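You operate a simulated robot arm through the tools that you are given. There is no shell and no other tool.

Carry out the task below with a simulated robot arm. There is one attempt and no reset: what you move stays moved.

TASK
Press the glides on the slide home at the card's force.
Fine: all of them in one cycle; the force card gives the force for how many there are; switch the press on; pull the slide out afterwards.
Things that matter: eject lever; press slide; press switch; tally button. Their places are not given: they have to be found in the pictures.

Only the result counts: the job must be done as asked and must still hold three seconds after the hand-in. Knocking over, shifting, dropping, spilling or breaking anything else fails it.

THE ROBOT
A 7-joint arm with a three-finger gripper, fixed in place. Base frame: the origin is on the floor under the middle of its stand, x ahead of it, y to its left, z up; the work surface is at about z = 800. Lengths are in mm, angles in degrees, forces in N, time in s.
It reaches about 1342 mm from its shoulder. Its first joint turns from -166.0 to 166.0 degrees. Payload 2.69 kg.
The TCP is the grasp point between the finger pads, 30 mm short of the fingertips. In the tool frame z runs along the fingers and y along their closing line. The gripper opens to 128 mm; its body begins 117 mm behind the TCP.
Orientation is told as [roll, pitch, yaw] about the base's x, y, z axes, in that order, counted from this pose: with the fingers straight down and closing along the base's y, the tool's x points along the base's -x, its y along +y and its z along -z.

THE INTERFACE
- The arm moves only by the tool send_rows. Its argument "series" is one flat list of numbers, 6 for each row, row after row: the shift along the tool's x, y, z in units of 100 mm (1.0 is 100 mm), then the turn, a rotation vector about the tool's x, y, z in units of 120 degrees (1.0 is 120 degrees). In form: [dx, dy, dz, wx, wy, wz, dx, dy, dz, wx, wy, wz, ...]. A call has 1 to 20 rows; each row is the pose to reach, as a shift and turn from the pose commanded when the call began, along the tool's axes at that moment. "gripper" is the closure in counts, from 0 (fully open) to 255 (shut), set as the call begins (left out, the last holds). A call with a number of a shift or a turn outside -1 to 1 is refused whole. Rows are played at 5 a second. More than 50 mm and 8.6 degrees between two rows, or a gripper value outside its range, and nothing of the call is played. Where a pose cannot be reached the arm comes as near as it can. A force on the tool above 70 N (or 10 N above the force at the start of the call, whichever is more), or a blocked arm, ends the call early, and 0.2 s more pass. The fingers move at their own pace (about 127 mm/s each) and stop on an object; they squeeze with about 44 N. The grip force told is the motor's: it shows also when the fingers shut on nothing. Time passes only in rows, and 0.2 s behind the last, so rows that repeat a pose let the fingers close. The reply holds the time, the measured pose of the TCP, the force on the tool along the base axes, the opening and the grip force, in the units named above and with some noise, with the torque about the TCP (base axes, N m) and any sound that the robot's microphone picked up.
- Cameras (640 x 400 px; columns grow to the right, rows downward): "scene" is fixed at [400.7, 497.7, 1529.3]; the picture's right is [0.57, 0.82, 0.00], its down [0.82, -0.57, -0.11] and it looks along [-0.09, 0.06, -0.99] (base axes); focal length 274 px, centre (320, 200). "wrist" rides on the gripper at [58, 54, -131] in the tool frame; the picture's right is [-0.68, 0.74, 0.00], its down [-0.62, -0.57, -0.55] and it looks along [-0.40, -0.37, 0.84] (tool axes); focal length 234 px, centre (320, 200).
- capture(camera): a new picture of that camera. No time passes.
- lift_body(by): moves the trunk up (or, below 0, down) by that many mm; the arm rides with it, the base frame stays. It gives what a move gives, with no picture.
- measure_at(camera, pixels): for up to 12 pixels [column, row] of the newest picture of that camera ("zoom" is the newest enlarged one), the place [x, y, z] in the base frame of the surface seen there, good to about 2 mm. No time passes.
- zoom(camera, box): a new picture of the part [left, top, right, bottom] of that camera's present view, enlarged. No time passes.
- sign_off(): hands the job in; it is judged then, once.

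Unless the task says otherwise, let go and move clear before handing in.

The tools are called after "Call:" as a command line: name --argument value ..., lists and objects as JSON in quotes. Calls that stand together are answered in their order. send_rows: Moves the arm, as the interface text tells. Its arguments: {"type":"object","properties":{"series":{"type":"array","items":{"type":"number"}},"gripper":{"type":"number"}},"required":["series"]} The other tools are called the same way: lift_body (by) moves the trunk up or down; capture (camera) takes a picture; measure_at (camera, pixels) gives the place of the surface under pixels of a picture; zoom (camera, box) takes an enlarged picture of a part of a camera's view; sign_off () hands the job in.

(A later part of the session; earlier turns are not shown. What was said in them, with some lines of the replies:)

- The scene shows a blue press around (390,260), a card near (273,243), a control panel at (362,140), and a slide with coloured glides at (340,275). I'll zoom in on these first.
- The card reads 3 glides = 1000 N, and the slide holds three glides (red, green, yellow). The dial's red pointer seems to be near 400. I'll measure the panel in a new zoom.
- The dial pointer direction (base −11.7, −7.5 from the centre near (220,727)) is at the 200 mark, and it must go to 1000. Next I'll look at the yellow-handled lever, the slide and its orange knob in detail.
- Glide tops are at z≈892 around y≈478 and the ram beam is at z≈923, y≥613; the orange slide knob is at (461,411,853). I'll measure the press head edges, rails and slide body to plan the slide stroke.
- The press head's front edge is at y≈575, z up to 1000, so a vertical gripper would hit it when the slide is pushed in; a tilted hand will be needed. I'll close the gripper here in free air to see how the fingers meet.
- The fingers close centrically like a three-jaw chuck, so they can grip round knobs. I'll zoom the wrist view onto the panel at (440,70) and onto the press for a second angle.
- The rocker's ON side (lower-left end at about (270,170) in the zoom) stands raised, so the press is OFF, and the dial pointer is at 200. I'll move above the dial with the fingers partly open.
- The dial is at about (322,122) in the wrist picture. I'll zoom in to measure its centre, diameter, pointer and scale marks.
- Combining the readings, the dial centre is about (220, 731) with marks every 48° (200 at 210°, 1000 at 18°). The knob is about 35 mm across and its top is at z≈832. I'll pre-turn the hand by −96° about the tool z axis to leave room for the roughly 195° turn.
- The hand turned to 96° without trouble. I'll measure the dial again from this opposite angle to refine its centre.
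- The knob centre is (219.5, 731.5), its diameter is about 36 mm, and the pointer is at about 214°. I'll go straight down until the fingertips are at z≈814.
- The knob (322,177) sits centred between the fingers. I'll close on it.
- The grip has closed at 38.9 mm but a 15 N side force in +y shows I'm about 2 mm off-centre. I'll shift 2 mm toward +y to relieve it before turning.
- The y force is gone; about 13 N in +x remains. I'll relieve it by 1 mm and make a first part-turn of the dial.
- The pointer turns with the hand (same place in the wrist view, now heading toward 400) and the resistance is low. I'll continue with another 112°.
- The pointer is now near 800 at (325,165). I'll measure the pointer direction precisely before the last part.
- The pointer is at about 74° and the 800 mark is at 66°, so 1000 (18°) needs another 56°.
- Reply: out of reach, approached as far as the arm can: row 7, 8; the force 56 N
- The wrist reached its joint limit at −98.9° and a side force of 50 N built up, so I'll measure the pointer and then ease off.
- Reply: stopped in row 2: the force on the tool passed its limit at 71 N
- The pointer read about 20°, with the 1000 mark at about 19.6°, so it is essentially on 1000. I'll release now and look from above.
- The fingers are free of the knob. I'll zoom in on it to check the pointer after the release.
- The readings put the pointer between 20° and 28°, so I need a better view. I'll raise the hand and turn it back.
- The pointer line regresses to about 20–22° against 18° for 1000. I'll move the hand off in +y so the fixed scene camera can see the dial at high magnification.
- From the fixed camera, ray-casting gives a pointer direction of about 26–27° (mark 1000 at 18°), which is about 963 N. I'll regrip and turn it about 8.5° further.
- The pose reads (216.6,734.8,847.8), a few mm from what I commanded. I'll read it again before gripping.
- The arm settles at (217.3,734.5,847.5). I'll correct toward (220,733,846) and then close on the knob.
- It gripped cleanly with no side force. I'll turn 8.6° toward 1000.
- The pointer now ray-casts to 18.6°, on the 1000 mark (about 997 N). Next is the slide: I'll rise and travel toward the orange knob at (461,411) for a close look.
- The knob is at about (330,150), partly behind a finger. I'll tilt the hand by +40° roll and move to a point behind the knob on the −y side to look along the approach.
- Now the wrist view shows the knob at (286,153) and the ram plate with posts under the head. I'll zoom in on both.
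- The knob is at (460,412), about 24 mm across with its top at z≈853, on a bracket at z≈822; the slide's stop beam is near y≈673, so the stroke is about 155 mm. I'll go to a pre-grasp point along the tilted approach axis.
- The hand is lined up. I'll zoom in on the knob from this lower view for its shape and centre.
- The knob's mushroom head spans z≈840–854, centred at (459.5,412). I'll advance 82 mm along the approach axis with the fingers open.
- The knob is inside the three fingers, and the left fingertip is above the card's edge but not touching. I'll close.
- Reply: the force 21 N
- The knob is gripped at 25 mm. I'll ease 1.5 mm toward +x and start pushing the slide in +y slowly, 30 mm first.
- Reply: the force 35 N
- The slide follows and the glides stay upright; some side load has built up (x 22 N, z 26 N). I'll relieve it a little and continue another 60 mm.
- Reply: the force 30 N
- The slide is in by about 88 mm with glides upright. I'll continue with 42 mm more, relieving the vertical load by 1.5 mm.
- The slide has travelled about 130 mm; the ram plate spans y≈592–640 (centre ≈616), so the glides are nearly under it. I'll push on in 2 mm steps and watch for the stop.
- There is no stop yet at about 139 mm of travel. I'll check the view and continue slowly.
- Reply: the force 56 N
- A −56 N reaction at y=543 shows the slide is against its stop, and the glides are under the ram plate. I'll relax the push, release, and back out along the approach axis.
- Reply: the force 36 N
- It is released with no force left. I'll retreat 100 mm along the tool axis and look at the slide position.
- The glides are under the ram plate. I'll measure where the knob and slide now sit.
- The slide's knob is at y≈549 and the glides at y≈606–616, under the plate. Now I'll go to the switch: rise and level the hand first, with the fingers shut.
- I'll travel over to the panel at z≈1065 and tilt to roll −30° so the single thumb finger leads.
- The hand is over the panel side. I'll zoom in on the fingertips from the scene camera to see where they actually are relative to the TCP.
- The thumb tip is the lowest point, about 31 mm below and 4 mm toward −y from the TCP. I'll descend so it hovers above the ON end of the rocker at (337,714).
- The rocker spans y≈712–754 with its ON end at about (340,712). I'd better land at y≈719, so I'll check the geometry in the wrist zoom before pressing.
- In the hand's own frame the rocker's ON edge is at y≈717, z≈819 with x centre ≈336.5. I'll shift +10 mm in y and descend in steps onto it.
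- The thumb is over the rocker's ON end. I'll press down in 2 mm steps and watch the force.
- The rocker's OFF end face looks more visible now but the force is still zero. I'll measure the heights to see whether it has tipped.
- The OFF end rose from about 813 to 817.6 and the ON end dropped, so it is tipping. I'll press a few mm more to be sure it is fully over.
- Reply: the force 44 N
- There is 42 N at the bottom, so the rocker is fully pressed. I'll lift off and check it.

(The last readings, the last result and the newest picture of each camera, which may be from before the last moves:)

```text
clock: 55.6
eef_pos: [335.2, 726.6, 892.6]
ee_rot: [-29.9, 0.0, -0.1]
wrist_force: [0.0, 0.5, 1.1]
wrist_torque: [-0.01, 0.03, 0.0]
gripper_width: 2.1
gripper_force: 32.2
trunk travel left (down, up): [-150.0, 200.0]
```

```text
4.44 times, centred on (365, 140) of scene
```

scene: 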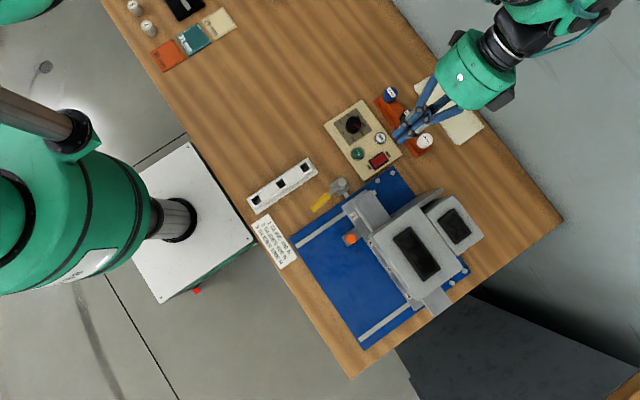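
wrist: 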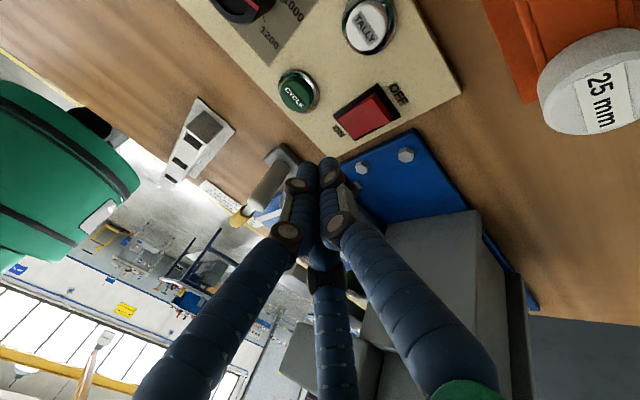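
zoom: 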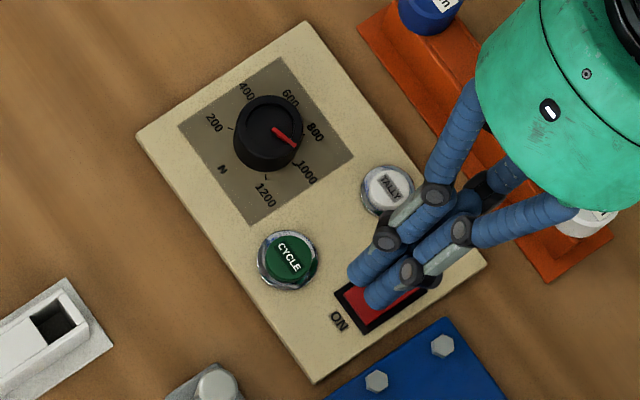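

The rocker is now ON (ON end flush, OFF end raised) and the dial still points at 1000. Next is the CYCLE button: I'll measure it from the wrist.

Call:
zoom --camera "wrist" --box '[260, 50, 360, 150]'

```text
4.00 times, centred on (310, 100) of wrist
```

zoom: 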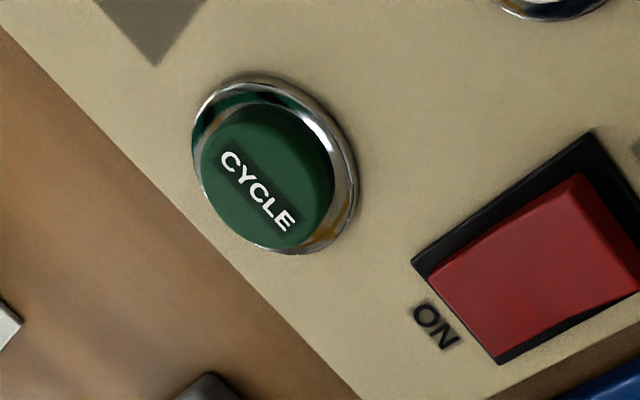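

Call:
measure_at --camera "zoom" --pixels '[[258, 190], [215, 150], [300, 235], [225, 215], [295, 150], [260, 195], [345, 180], [200, 160], [245, 245], [280, 90]]'

```text
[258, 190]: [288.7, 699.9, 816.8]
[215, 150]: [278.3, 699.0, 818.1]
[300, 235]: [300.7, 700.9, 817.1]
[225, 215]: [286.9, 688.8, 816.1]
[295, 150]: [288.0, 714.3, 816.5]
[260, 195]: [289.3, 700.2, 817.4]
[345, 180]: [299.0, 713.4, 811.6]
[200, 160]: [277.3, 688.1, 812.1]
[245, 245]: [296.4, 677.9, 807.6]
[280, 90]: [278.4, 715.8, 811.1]
```

The CYCLE cap is centred at (289,700.5,817) in the hand's frame. I'll hover above it with the thumb.

Call:
send_rows --series '[0.25, -0.1, 0.05, 0, 0, 0, 0.462, -0.187, 0.108, 0, 0, 0, 0.462, -0.117, 0.229, 0, 0, 0, 0.462, -0.049, 0.347, 0, 0, 0, 0.462, -0.049, 0.347, 0, 0, 0]'

Call:
zoom --camera "wrist" --box '[260, 70, 400, 210]'

Call:
zoom --camera "scene" --box '[330, 115, 410, 195]'

```text
clock: 56.8
eef_pos: [291.1, 702.8, 863.3]
ee_rot: [-29.9, 0.0, -0.1]
wrist_force: [0.0, 0.6, 0.1]
wrist_torque: [-0.04, 0.01, -0.01]
gripper_width: 2.6
gripper_force: 31.0
trunk travel left (down, up): [-150.0, 200.0]
```

```text
2.86 times, centred on (330, 140) of wrist
```

zoom: 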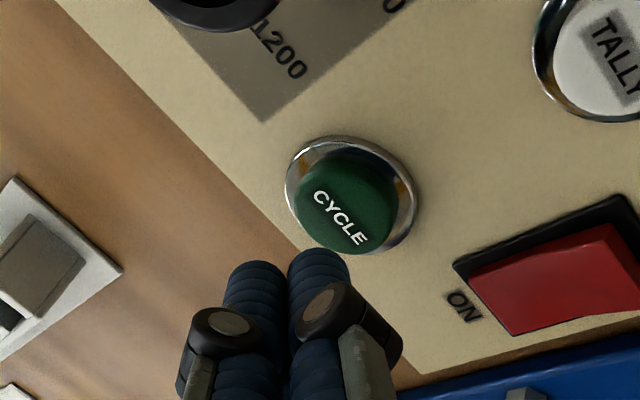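

```text
5.00 times, centred on (370, 155) of scene
```

zoom: 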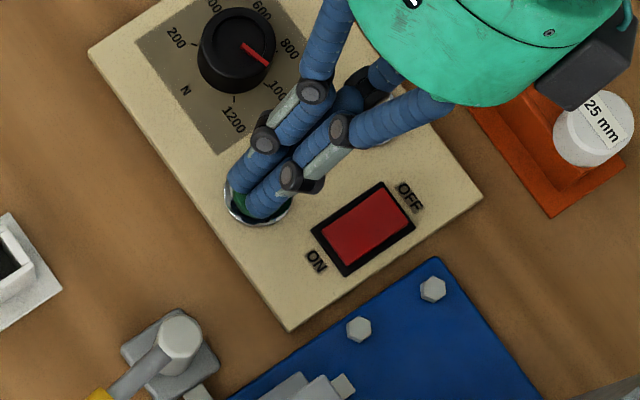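

The thumb is above CYCLE with slide, dial and switch all set. I'll press it once, in one smooth stroke.

Call:
send_rows --series '[0, 0.035, 0.052, 0, 0, 0, 0, 0.065, 0.104, 0, 0, 0, 0, 0.077, 0.125, 0, 0, 0, 0, 0.087, 0.1422, 0, 0, 0, 0, 0.097, 0.1595, 0, 0, 0, 0, 0.107, 0.177, 0, 0, 0]'

```text
clock: 58.2
eef_pos: [291.1, 704.3, 844.7]
ee_rot: [-29.8, 0.1, -0.1]
wrist_force: [2.7, -2.2, 6.2]
wrist_torque: [-0.08, -0.07, -0.01]
gripper_width: 2.0
gripper_force: 31.5
trunk travel left (down, up): [-150.0, 200.0]
heard: click
```

I heard a click with 6 N on the button. I'll look at the press now before releasing.

Call:
zoom --camera "scene" --box '[330, 160, 490, 330]'

Call:
capture --camera "wrist"

```text
2.35 times, centred on (410, 245) of scene
```

zoom: 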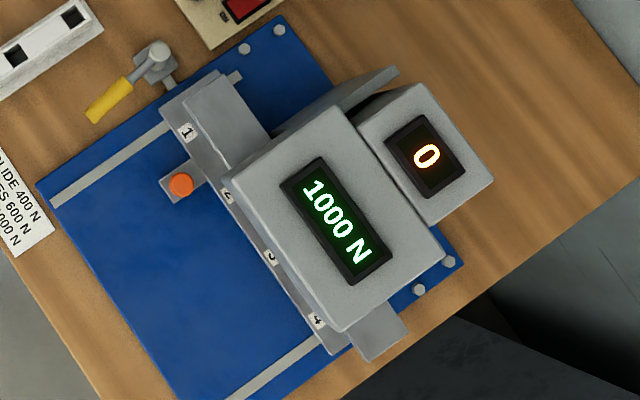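

```text
taken
```

wrist: 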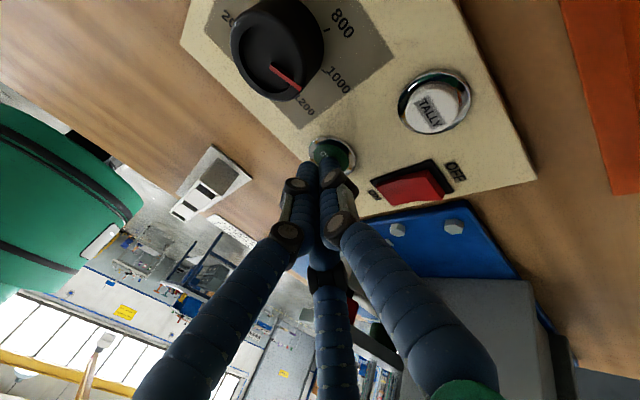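

The display lights up with "1000 N" and the counter reads "0". I'll lift off the button cleanly and let the cycle run.

Call:
send_rows --series '[0, -0.05, -0.0866, 0, 0, 0, 0, -0.15, -0.26, 0, 0, 0, 0, -0.25, -0.433, 0, 0, 0, 0, -0.25, -0.433, 0, 0, 0, 0, -0.25, -0.433, 0, 0, 0]'

Call:
zoom --camera "scene" --box '[330, 160, 490, 330]'

```text
clock: 59.4
eef_pos: [290.8, 701.5, 892.3]
ee_rot: [-30.0, 0.0, 0.0]
wrist_force: [0.4, -0.5, -0.5]
wrist_torque: [-0.03, 0.0, -0.02]
gripper_width: 2.2
gripper_force: 31.5
trunk travel left (down, up): [-150.0, 200.0]
```

```text
2.35 times, centred on (410, 245) of scene
```

zoom: 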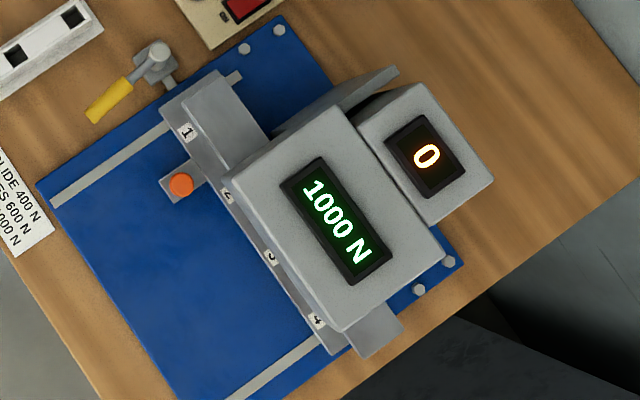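

I'll measure the ram plate height and glides to see whether the stroke happened or is still running.

Call:
zoom --camera "scene" --box '[340, 180, 400, 240]'

Call:
measure_at --camera "zoom" --pixels '[[300, 180], [250, 100], [330, 150], [120, 220], [200, 200], [130, 100], [230, 290]]'

```text
6.67 times, centred on (370, 210) of scene
```

zoom: 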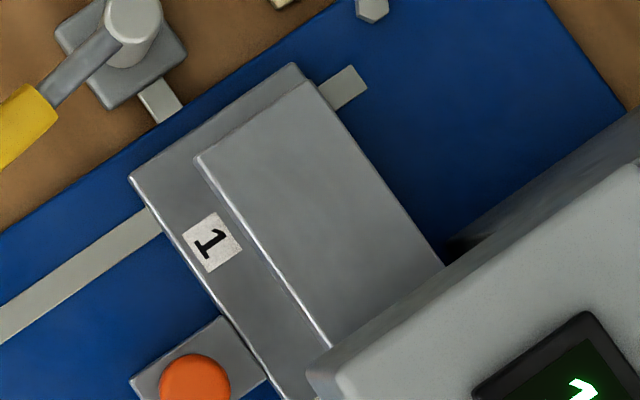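

```text
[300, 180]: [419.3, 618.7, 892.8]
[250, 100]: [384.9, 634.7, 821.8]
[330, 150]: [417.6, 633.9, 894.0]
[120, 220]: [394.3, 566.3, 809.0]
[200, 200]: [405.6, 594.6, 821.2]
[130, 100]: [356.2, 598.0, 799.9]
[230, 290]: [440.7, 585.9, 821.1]
```

The ram plate has come down from 923 to about 893, so it is pressing now. I'll let time pass while raising the hand away.

Call:
send_rows --series '[0, -0.1, -0.17, 0, 0, 0, 0, -0.2, -0.35, 0, 0, 0, 0, -0.3, -0.52, 0, 0, 0, 0, -0.4, -0.69, 0, 0, 0, 0, -0.5, -0.86, 0, 0, 0, 0, -0.5, -0.86, -0.06, 0, 0, 0, -0.5, -0.86, -0.12, 0, 0, 0, -0.5, -0.86, -0.18, 0, 0, 0, -0.5, -0.86, -0.25, 0, 0, 0, -0.5, -0.86, -0.25, 0, 0]'

Call:
zoom --camera "scene" --box '[330, 160, 490, 330]'

Call:
measure_at --camera "zoom" --pixels '[[225, 120], [240, 140], [370, 330]]'

```text
clock: 61.6
eef_pos: [291.3, 701.9, 993.2]
ee_rot: [0.2, 0.0, -0.1]
wrist_force: [-0.7, -0.1, 0.4]
wrist_torque: [0.07, 0.03, -0.01]
gripper_width: 2.1
gripper_force: 31.5
trunk travel left (down, up): [-150.0, 200.0]
```

```text
2.35 times, centred on (410, 245) of scene
```

zoom: 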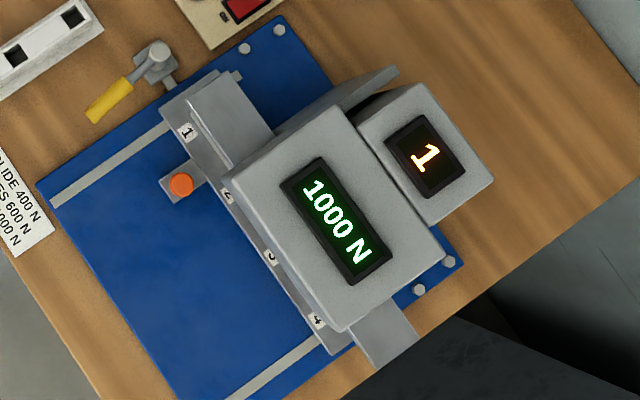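

```text
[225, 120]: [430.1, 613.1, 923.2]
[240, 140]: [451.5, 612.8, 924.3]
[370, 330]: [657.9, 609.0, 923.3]
```

The ram is back up at 923, the counter reads "1" and the display "1000 N", so exactly one cycle ran. Now I'll travel back to the slide knob.

Call:
send_rows --series '[0, 0, -0.4, 0, 0, 0, -0.2, -0.2, -0.72, 0, 0, 0, -0.5, -0.6, -0.72, 0, 0, 0, -0.8, -1.0, -0.72, 0, 0, 0]' --gripper 130

Call:
send_rows --series '[-0.25, -0.3, 0, 0, 0, 0, -0.55, -0.65, 0, 0, 0, 0, -0.89, -1.0, 0, 0, 0, 0]'

Call:
send_rows --series '[0, -0.2, 0.1, -0.0667, 0, 0, 0, -0.35, 0.3, -0.1333, 0, 0, 0, -0.4, 0.5, -0.2, 0, 0, 0, -0.4, 0.75, -0.2667, 0, 0, 0, -0.4, 1.0, -0.3333, 0, 0]'

Call:
capture --camera "wrist"

Call:
capture --camera "scene"

```text
clock: 62.6
eef_pos: [370.3, 606.8, 1065.1]
ee_rot: [0.1, 0.1, -0.1]
wrist_force: [-0.3, 0.3, 0.1]
wrist_torque: [-0.03, 0.01, -0.01]
gripper_width: 62.9
gripper_force: 0.1
trunk travel left (down, up): [-150.0, 200.0]
```

```text
clock: 63.4
eef_pos: [461.6, 502.9, 1061.0]
ee_rot: [0.0, 0.0, 0.0]
wrist_force: [0.6, 0.1, -0.5]
wrist_torque: [0.03, 0.02, 0.02]
gripper_width: 63.1
gripper_force: 0.0
trunk travel left (down, up): [-150.0, 200.0]
```

```text
clock: 64.6
eef_pos: [460.0, 463.1, 966.4]
ee_rot: [40.1, -0.1, -0.1]
wrist_force: [-0.1, 0.8, 0.6]
wrist_torque: [-0.04, 0.04, -0.03]
gripper_width: 62.8
gripper_force: 0.1
trunk travel left (down, up): [-150.0, 200.0]
```

```text
taken
```

wrist: 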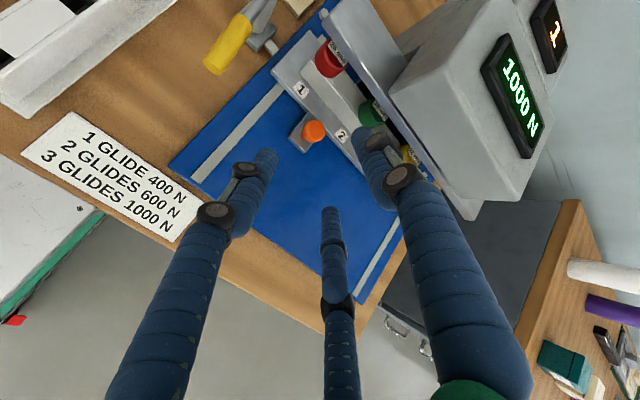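

```text
taken
```

scene: 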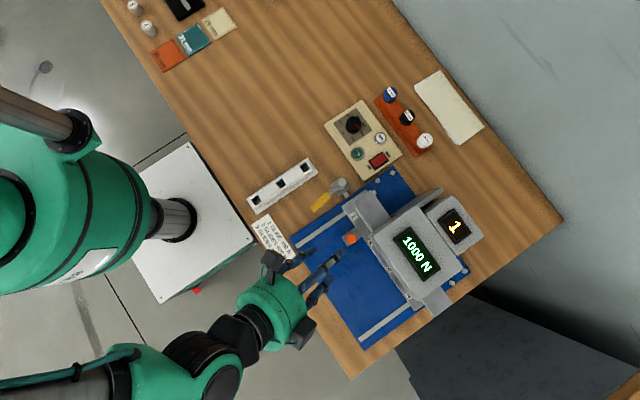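

I'm back in front of the slide with the hand tilted at 40°; the knob is at (314,131) in the wrist picture. I'll measure it and the pressed glides.

Call:
zoom --camera "wrist" --box '[260, 20, 420, 180]'

Call:
measure_at --camera "zoom" --pixels '[[215, 275], [213, 245], [243, 285], [215, 315], [185, 270], [275, 155], [285, 130], [450, 280], [255, 250], [160, 290], [235, 320]]'

```text
2.50 times, centred on (340, 100) of wrist
```

zoom: 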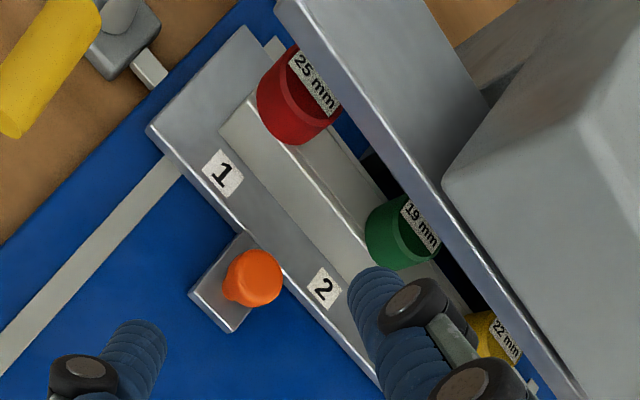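

```text
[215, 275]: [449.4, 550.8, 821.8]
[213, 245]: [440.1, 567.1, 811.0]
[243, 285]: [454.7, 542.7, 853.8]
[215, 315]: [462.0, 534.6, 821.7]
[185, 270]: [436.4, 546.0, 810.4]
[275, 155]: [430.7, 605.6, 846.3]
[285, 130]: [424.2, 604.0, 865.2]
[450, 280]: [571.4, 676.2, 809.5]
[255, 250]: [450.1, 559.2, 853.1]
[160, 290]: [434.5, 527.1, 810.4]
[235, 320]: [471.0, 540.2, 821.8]
```

The knob is at about (459.5,552). I'll approach along the tool axis to the same grasp point as before.

Call:
send_rows --series '[0, -0.09, 0.2, 0, 0, 0, 0, -0.09, 0.45, 0, 0, 0, 0, -0.09, 0.65, 0, 0, 0, 0, -0.09, 0.75, 0, 0, 0, 0, -0.09, 0.75, 0, 0, 0]'

Call:
capture --camera "wrist"

```text
clock: 65.8
eef_pos: [460.5, 503.7, 901.4]
ee_rot: [40.0, 0.0, -0.1]
wrist_force: [-0.2, 0.2, -0.9]
wrist_torque: [0.0, 0.02, -0.03]
gripper_width: 62.8
gripper_force: 0.1
trunk travel left (down, up): [-150.0, 200.0]
```

```text
taken
```

wrist: 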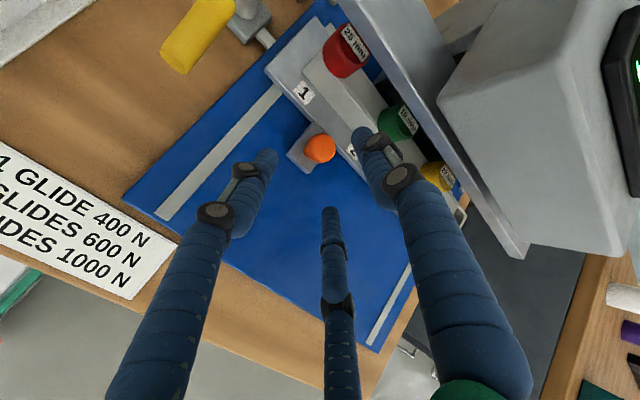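

I'll narrow the opening to about 50 mm to stay clear of the ram plate and advance the last 59 mm.

Call:
send_rows --series '[0.005, 0.018, 0.15, 0, 0, 0, 0.01, 0.018, 0.3, 0, 0, 0, 0.01, 0.018, 0.42, 0, 0, 0, 0.01, 0.018, 0.52, 0, 0, 0, 0.01, 0.018, 0.589, 0, 0, 0, 0.01, 0.018, 0.589, 0, 0, 0]' --gripper 155

Call:
capture --camera "wrist"

```text
clock: 67.2
eef_pos: [458.7, 543.3, 857.4]
ee_rot: [40.1, -0.1, -0.1]
wrist_force: [-0.9, 0.2, -0.2]
wrist_torque: [-0.03, 0.02, -0.03]
gripper_width: 50.3
gripper_force: 0.1
trunk travel left (down, up): [-150.0, 200.0]
```

```text
taken
```

wrist: 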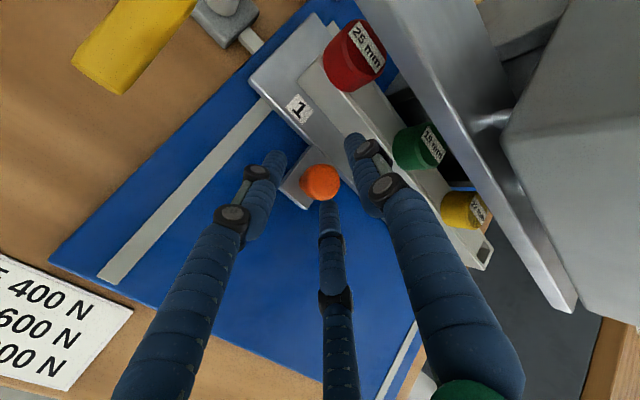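

The knob (320,180) is between the fingers. I'll close the gripper on it.

Call:
send_rows --series '[0, 0, 0, 0, 0, 0, 0, 0, 0, 0, 0, 0, 0, 0, 0, 0, 0, 0, 0, 0, 0, 0, 0, 0]' --gripper 255

```text
clock: 68.2
eef_pos: [460.0, 541.9, 856.1]
ee_rot: [40.1, 0.0, -0.2]
wrist_force: [15.5, -1.6, -5.5]
wrist_torque: [-0.09, -0.37, -0.32]
gripper_width: 24.9
gripper_force: 45.2
trunk travel left (down, up): [-150.0, 200.0]
```

Gripped at 24.9 mm. I'll pull the slide out toward −y, slowly at first.

Call:
send_rows --series '[-0.015, 0, 0, 0, 0, 0, -0.015, -0.0383, -0.0322, 0, 0, 0, -0.015, -0.0765, -0.0644, 0, 0, 0, -0.015, -0.1148, -0.0966, 0, 0, 0, -0.015, -0.153, -0.1288, 0, 0, 0, -0.015, -0.191, -0.161, 0, 0, 0, -0.015, -0.2295, -0.193, 0, 0, 0]'

Call:
capture --camera "wrist"

```text
clock: 69.8
eef_pos: [460.9, 513.6, 858.3]
ee_rot: [40.1, 0.0, -0.2]
wrist_force: [8.5, -0.6, 3.1]
wrist_torque: [0.27, -0.34, -0.36]
gripper_width: 25.2
gripper_force: 44.7
trunk travel left (down, up): [-150.0, 200.0]
```

```text
taken
```

wrist: 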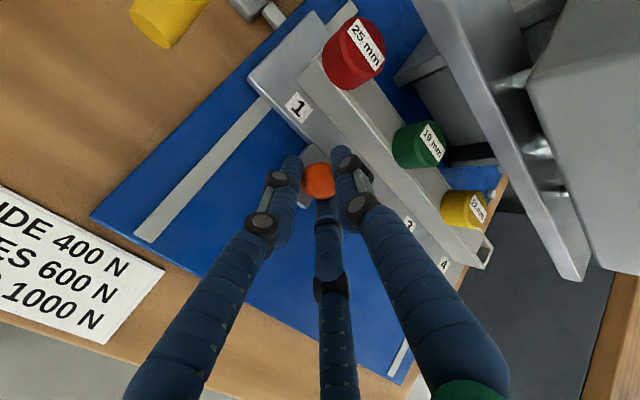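

The slide comes out with the glides on it. I'll pull another 72 mm.

Call:
send_rows --series '[-0.005, -0.0459, -0.0386, 0, 0, 0, -0.005, -0.0918, -0.0773, 0, 0, 0, -0.005, -0.1377, -0.1159, 0, 0, 0, -0.005, -0.1836, -0.1546, 0, 0, 0, -0.005, -0.2295, -0.1932, 0, 0, 0, -0.005, -0.2754, -0.2318, 0, 0, 0, -0.005, -0.3213, -0.2705, 0, 0, 0, -0.005, -0.3672, -0.3091, 0, 0, 0, -0.005, -0.4131, -0.3478, 0, 0, 0, -0.005, -0.459, -0.3864, 0, 0, 0, -0.005, -0.5049, -0.425, 0, 0, 0, -0.005, -0.5508, -0.4637, 0, 0, 0]'

Call:
capture --camera "wrist"

Call:
zoom --camera "scene" --box '[260, 200, 420, 340]'

```text
clock: 72.4
eef_pos: [460.2, 442.3, 857.0]
ee_rot: [40.0, 0.0, -0.1]
wrist_force: [4.9, -0.8, 5.9]
wrist_torque: [0.29, 0.1, 0.16]
gripper_width: 25.2
gripper_force: 45.0
trunk travel left (down, up): [-150.0, 200.0]
```

```text
taken
```

wrist: 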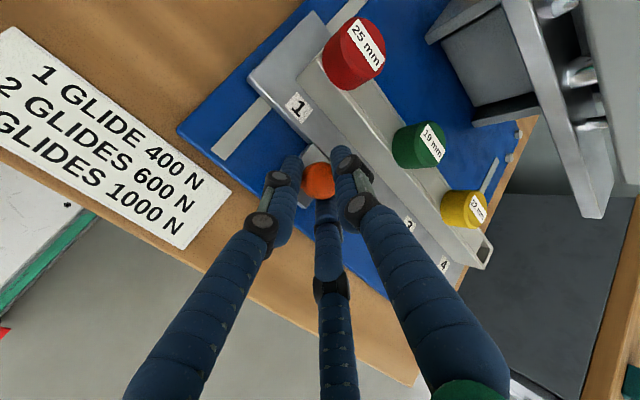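

```text
2.86 times, centred on (340, 270) of scene
```

zoom: 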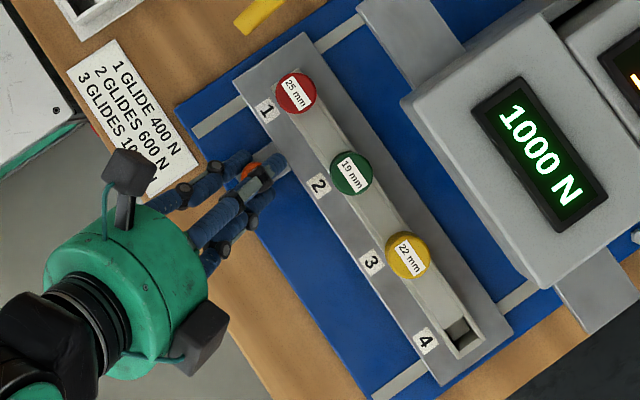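

100 mm are out. I'll continue to the original position, with the final part slow.

Call:
send_rows --series '[0, -0.0459, -0.0386, 0, 0, 0, 0, -0.0918, -0.0773, 0, 0, 0, 0, -0.1377, -0.1159, 0, 0, 0, 0, -0.1836, -0.1546, 0, 0, 0, 0, -0.2295, -0.1932, 0, 0, 0, 0, -0.2678, -0.2254, 0, 0, 0, 0, -0.283, -0.2383, 0, 0, 0, 0, -0.2984, -0.2512, 0, 0, 0]'

Call:
zoom --camera "scene" --box '[260, 200, 420, 340]'

```text
clock: 74.2
eef_pos: [458.7, 403.7, 857.6]
ee_rot: [40.1, 0.1, -0.1]
wrist_force: [-1.6, 3.2, 6.8]
wrist_torque: [0.05, 0.0, 0.0]
gripper_width: 24.9
gripper_force: 44.7
trunk travel left (down, up): [-150.0, 200.0]
```

```text
2.86 times, centred on (340, 270) of scene
```

zoom: 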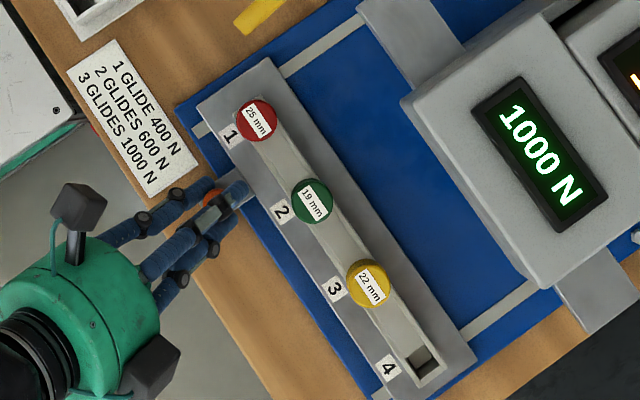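

It is almost at the start position with little force. I'll pull the last few mm until I feel the out-stop.

Call:
send_rows --series '[0, -0.0115, -0.0097, 0, 0, 0, 0, -0.023, -0.0193, 0, 0, 0, 0, -0.0306, -0.0258, 0, 0, 0]'

```text
clock: 75.0
eef_pos: [460.0, 401.2, 857.5]
ee_rot: [40.1, 0.1, 0.0]
wrist_force: [-2.4, 46.1, -2.2]
wrist_torque: [0.49, 0.09, 0.08]
gripper_width: 25.5
gripper_force: 45.0
trunk travel left (down, up): [-150.0, 200.0]
```

The 46 N reaction is the out-stop, so the slide is fully out. I'll relax the pull, open the fingers and back away.

Call:
send_rows --series '[0, 0.02, 0.017, 0, 0, 0, 0, 0.023, 0.0193, 0, 0, 0]'

Call:
send_rows --series '[0, 0, 0, 0, 0, 0, 0, 0, 0, 0, 0, 0, 0, 0, 0, 0, 0, 0]' --gripper 150

Call:
capture --camera "wrist"

```text
clock: 75.6
eef_pos: [459.3, 402.1, 858.4]
ee_rot: [40.1, -0.1, -0.2]
wrist_force: [-4.6, 9.2, 17.7]
wrist_torque: [0.18, 0.08, 0.1]
gripper_width: 24.9
gripper_force: 44.9
trunk travel left (down, up): [-150.0, 200.0]
```

```text
clock: 76.4
eef_pos: [460.4, 402.2, 856.4]
ee_rot: [40.0, 0.0, 0.0]
wrist_force: [-0.3, 0.3, 0.5]
wrist_torque: [-0.01, 0.02, 0.03]
gripper_width: 52.8
gripper_force: 0.1
trunk travel left (down, up): [-150.0, 200.0]
```

```text
taken
```

wrist: 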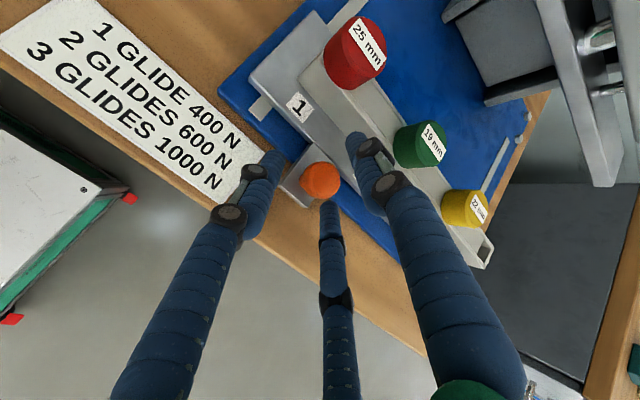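

I'm free of the knob. I'll retreat along the tool axis and upward, then inspect the result.

Call:
send_rows --series '[0, 0, -0.25, 0, 0, 0, 0, 0, -0.5, 0, 0, 0, 0, 0, -0.75, 0, 0, 0, 0, 0, -1.0, 0, 0, 0]'

Call:
send_rows --series '[0, 0.1, -0.25, 0, 0, 0, 0, 0.2, -0.5, 0, 0, 0, 0, 0.3, -0.75, 0, 0, 0]'

Call:
capture --camera "scene"

Call:
capture --camera "wrist"

Call:
zoom --camera "scene" --box '[280, 210, 420, 360]'

Call:
measure_at --camera "scene" --pixels '[[304, 271], [318, 242], [337, 271], [358, 300], [372, 322], [370, 211]]'

```text
clock: 77.4
eef_pos: [459.8, 335.2, 935.9]
ee_rot: [40.1, 0.0, -0.2]
wrist_force: [-0.2, -0.1, -0.4]
wrist_torque: [0.0, 0.0, 0.02]
gripper_width: 52.8
gripper_force: 0.0
trunk travel left (down, up): [-150.0, 200.0]
```

```text
clock: 78.2
eef_pos: [458.0, 312.5, 1012.0]
ee_rot: [40.0, -0.1, -0.1]
wrist_force: [0.2, 1.2, -0.6]
wrist_torque: [0.0, 0.0, 0.01]
gripper_width: 53.1
gripper_force: 0.0
trunk travel left (down, up): [-150.0, 200.0]
```

```text
taken
```

scene: 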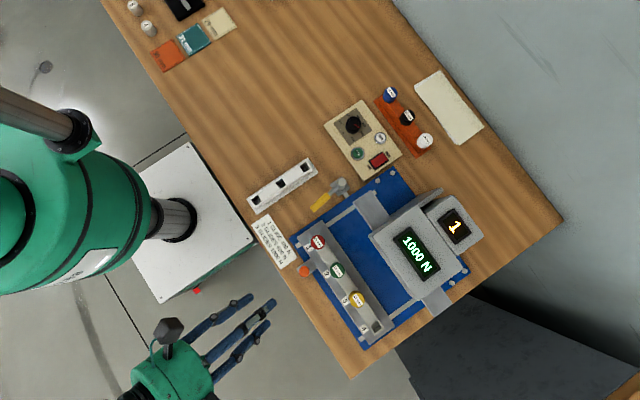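

```text
taken
```

wrist: 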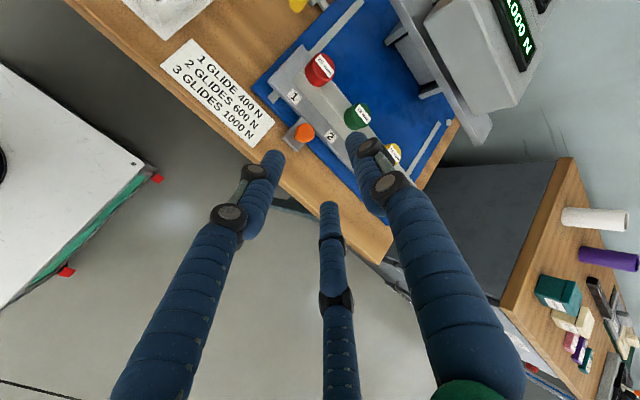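

```text
2.67 times, centred on (350, 285) of scene
```

zoom: 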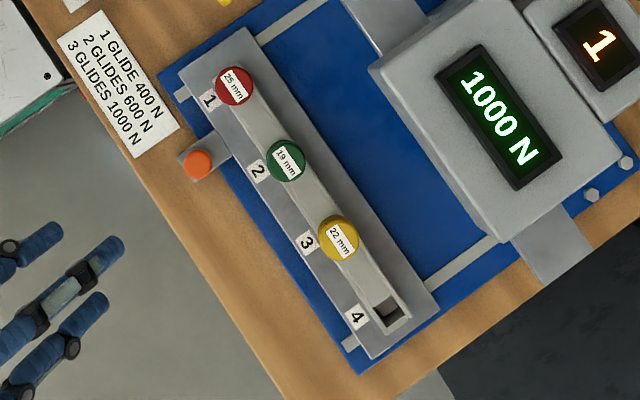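

```text
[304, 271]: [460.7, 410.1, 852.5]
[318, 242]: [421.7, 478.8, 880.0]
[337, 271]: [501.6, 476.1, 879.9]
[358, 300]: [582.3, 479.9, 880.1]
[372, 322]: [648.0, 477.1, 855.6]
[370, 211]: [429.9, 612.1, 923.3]
```

All three glide tops dropped evenly from 892 to 880, the slide is back out, the counter shows 1 and the display 1000 N. I'll check the seating up close, along with the panel and surroundings.

Call:
zoom --camera "wrist" --box '[270, 40, 430, 180]'

Call:
zoom --camera "scene" --box '[240, 70, 440, 220]'

```text
2.86 times, centred on (350, 110) of wrist
```

zoom: 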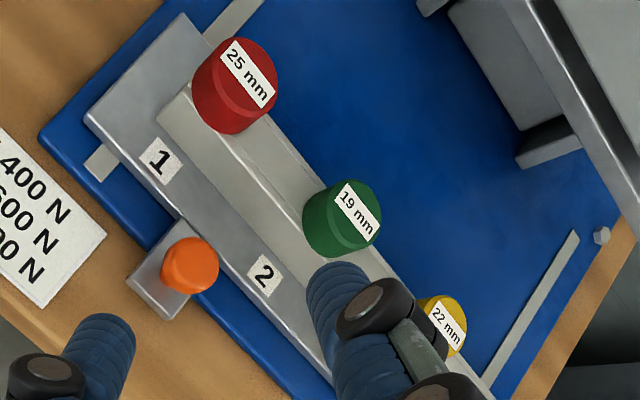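

```text
2.67 times, centred on (340, 145) of scene
```

zoom: 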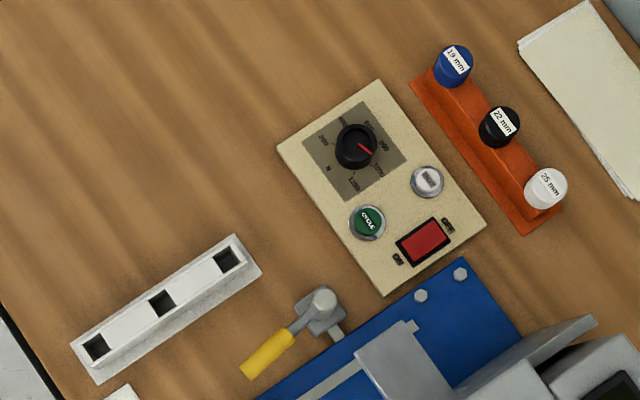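

The glides sit flush on the block, the slide is fully out, the press is on, the counter shows one cycle at 1000 N, and nothing else has moved. The hand is clear, so I'll hand the job in.

Call:
sign_off

```text
The job is handed in.
```

I pressed the three glides home in a single cycle at 1000 N, which is the card's force for three, and handed the job in.

- **Force and cycle:** The press display read "1000 N" and the cycle counter went from 0 to 1. The ram plate came down and returned to its starting height.
- **Glides:** All three tops dropped evenly, from a height of 892 mm to 880 mm, and they sit flush on the block.
- **Press switch:** I switched it on and left it on.
- **Slide:** I pulled it back out to its outer stop, and the glides are still in place on it.
- **Everything else:** I did not use the eject lever or the tally button. The final pictures show nothing else moved or knocked over, and the hand was clear at hand-in.

The dial pointer measured within about 1° of the 1000 mark after I turned it in two grips.
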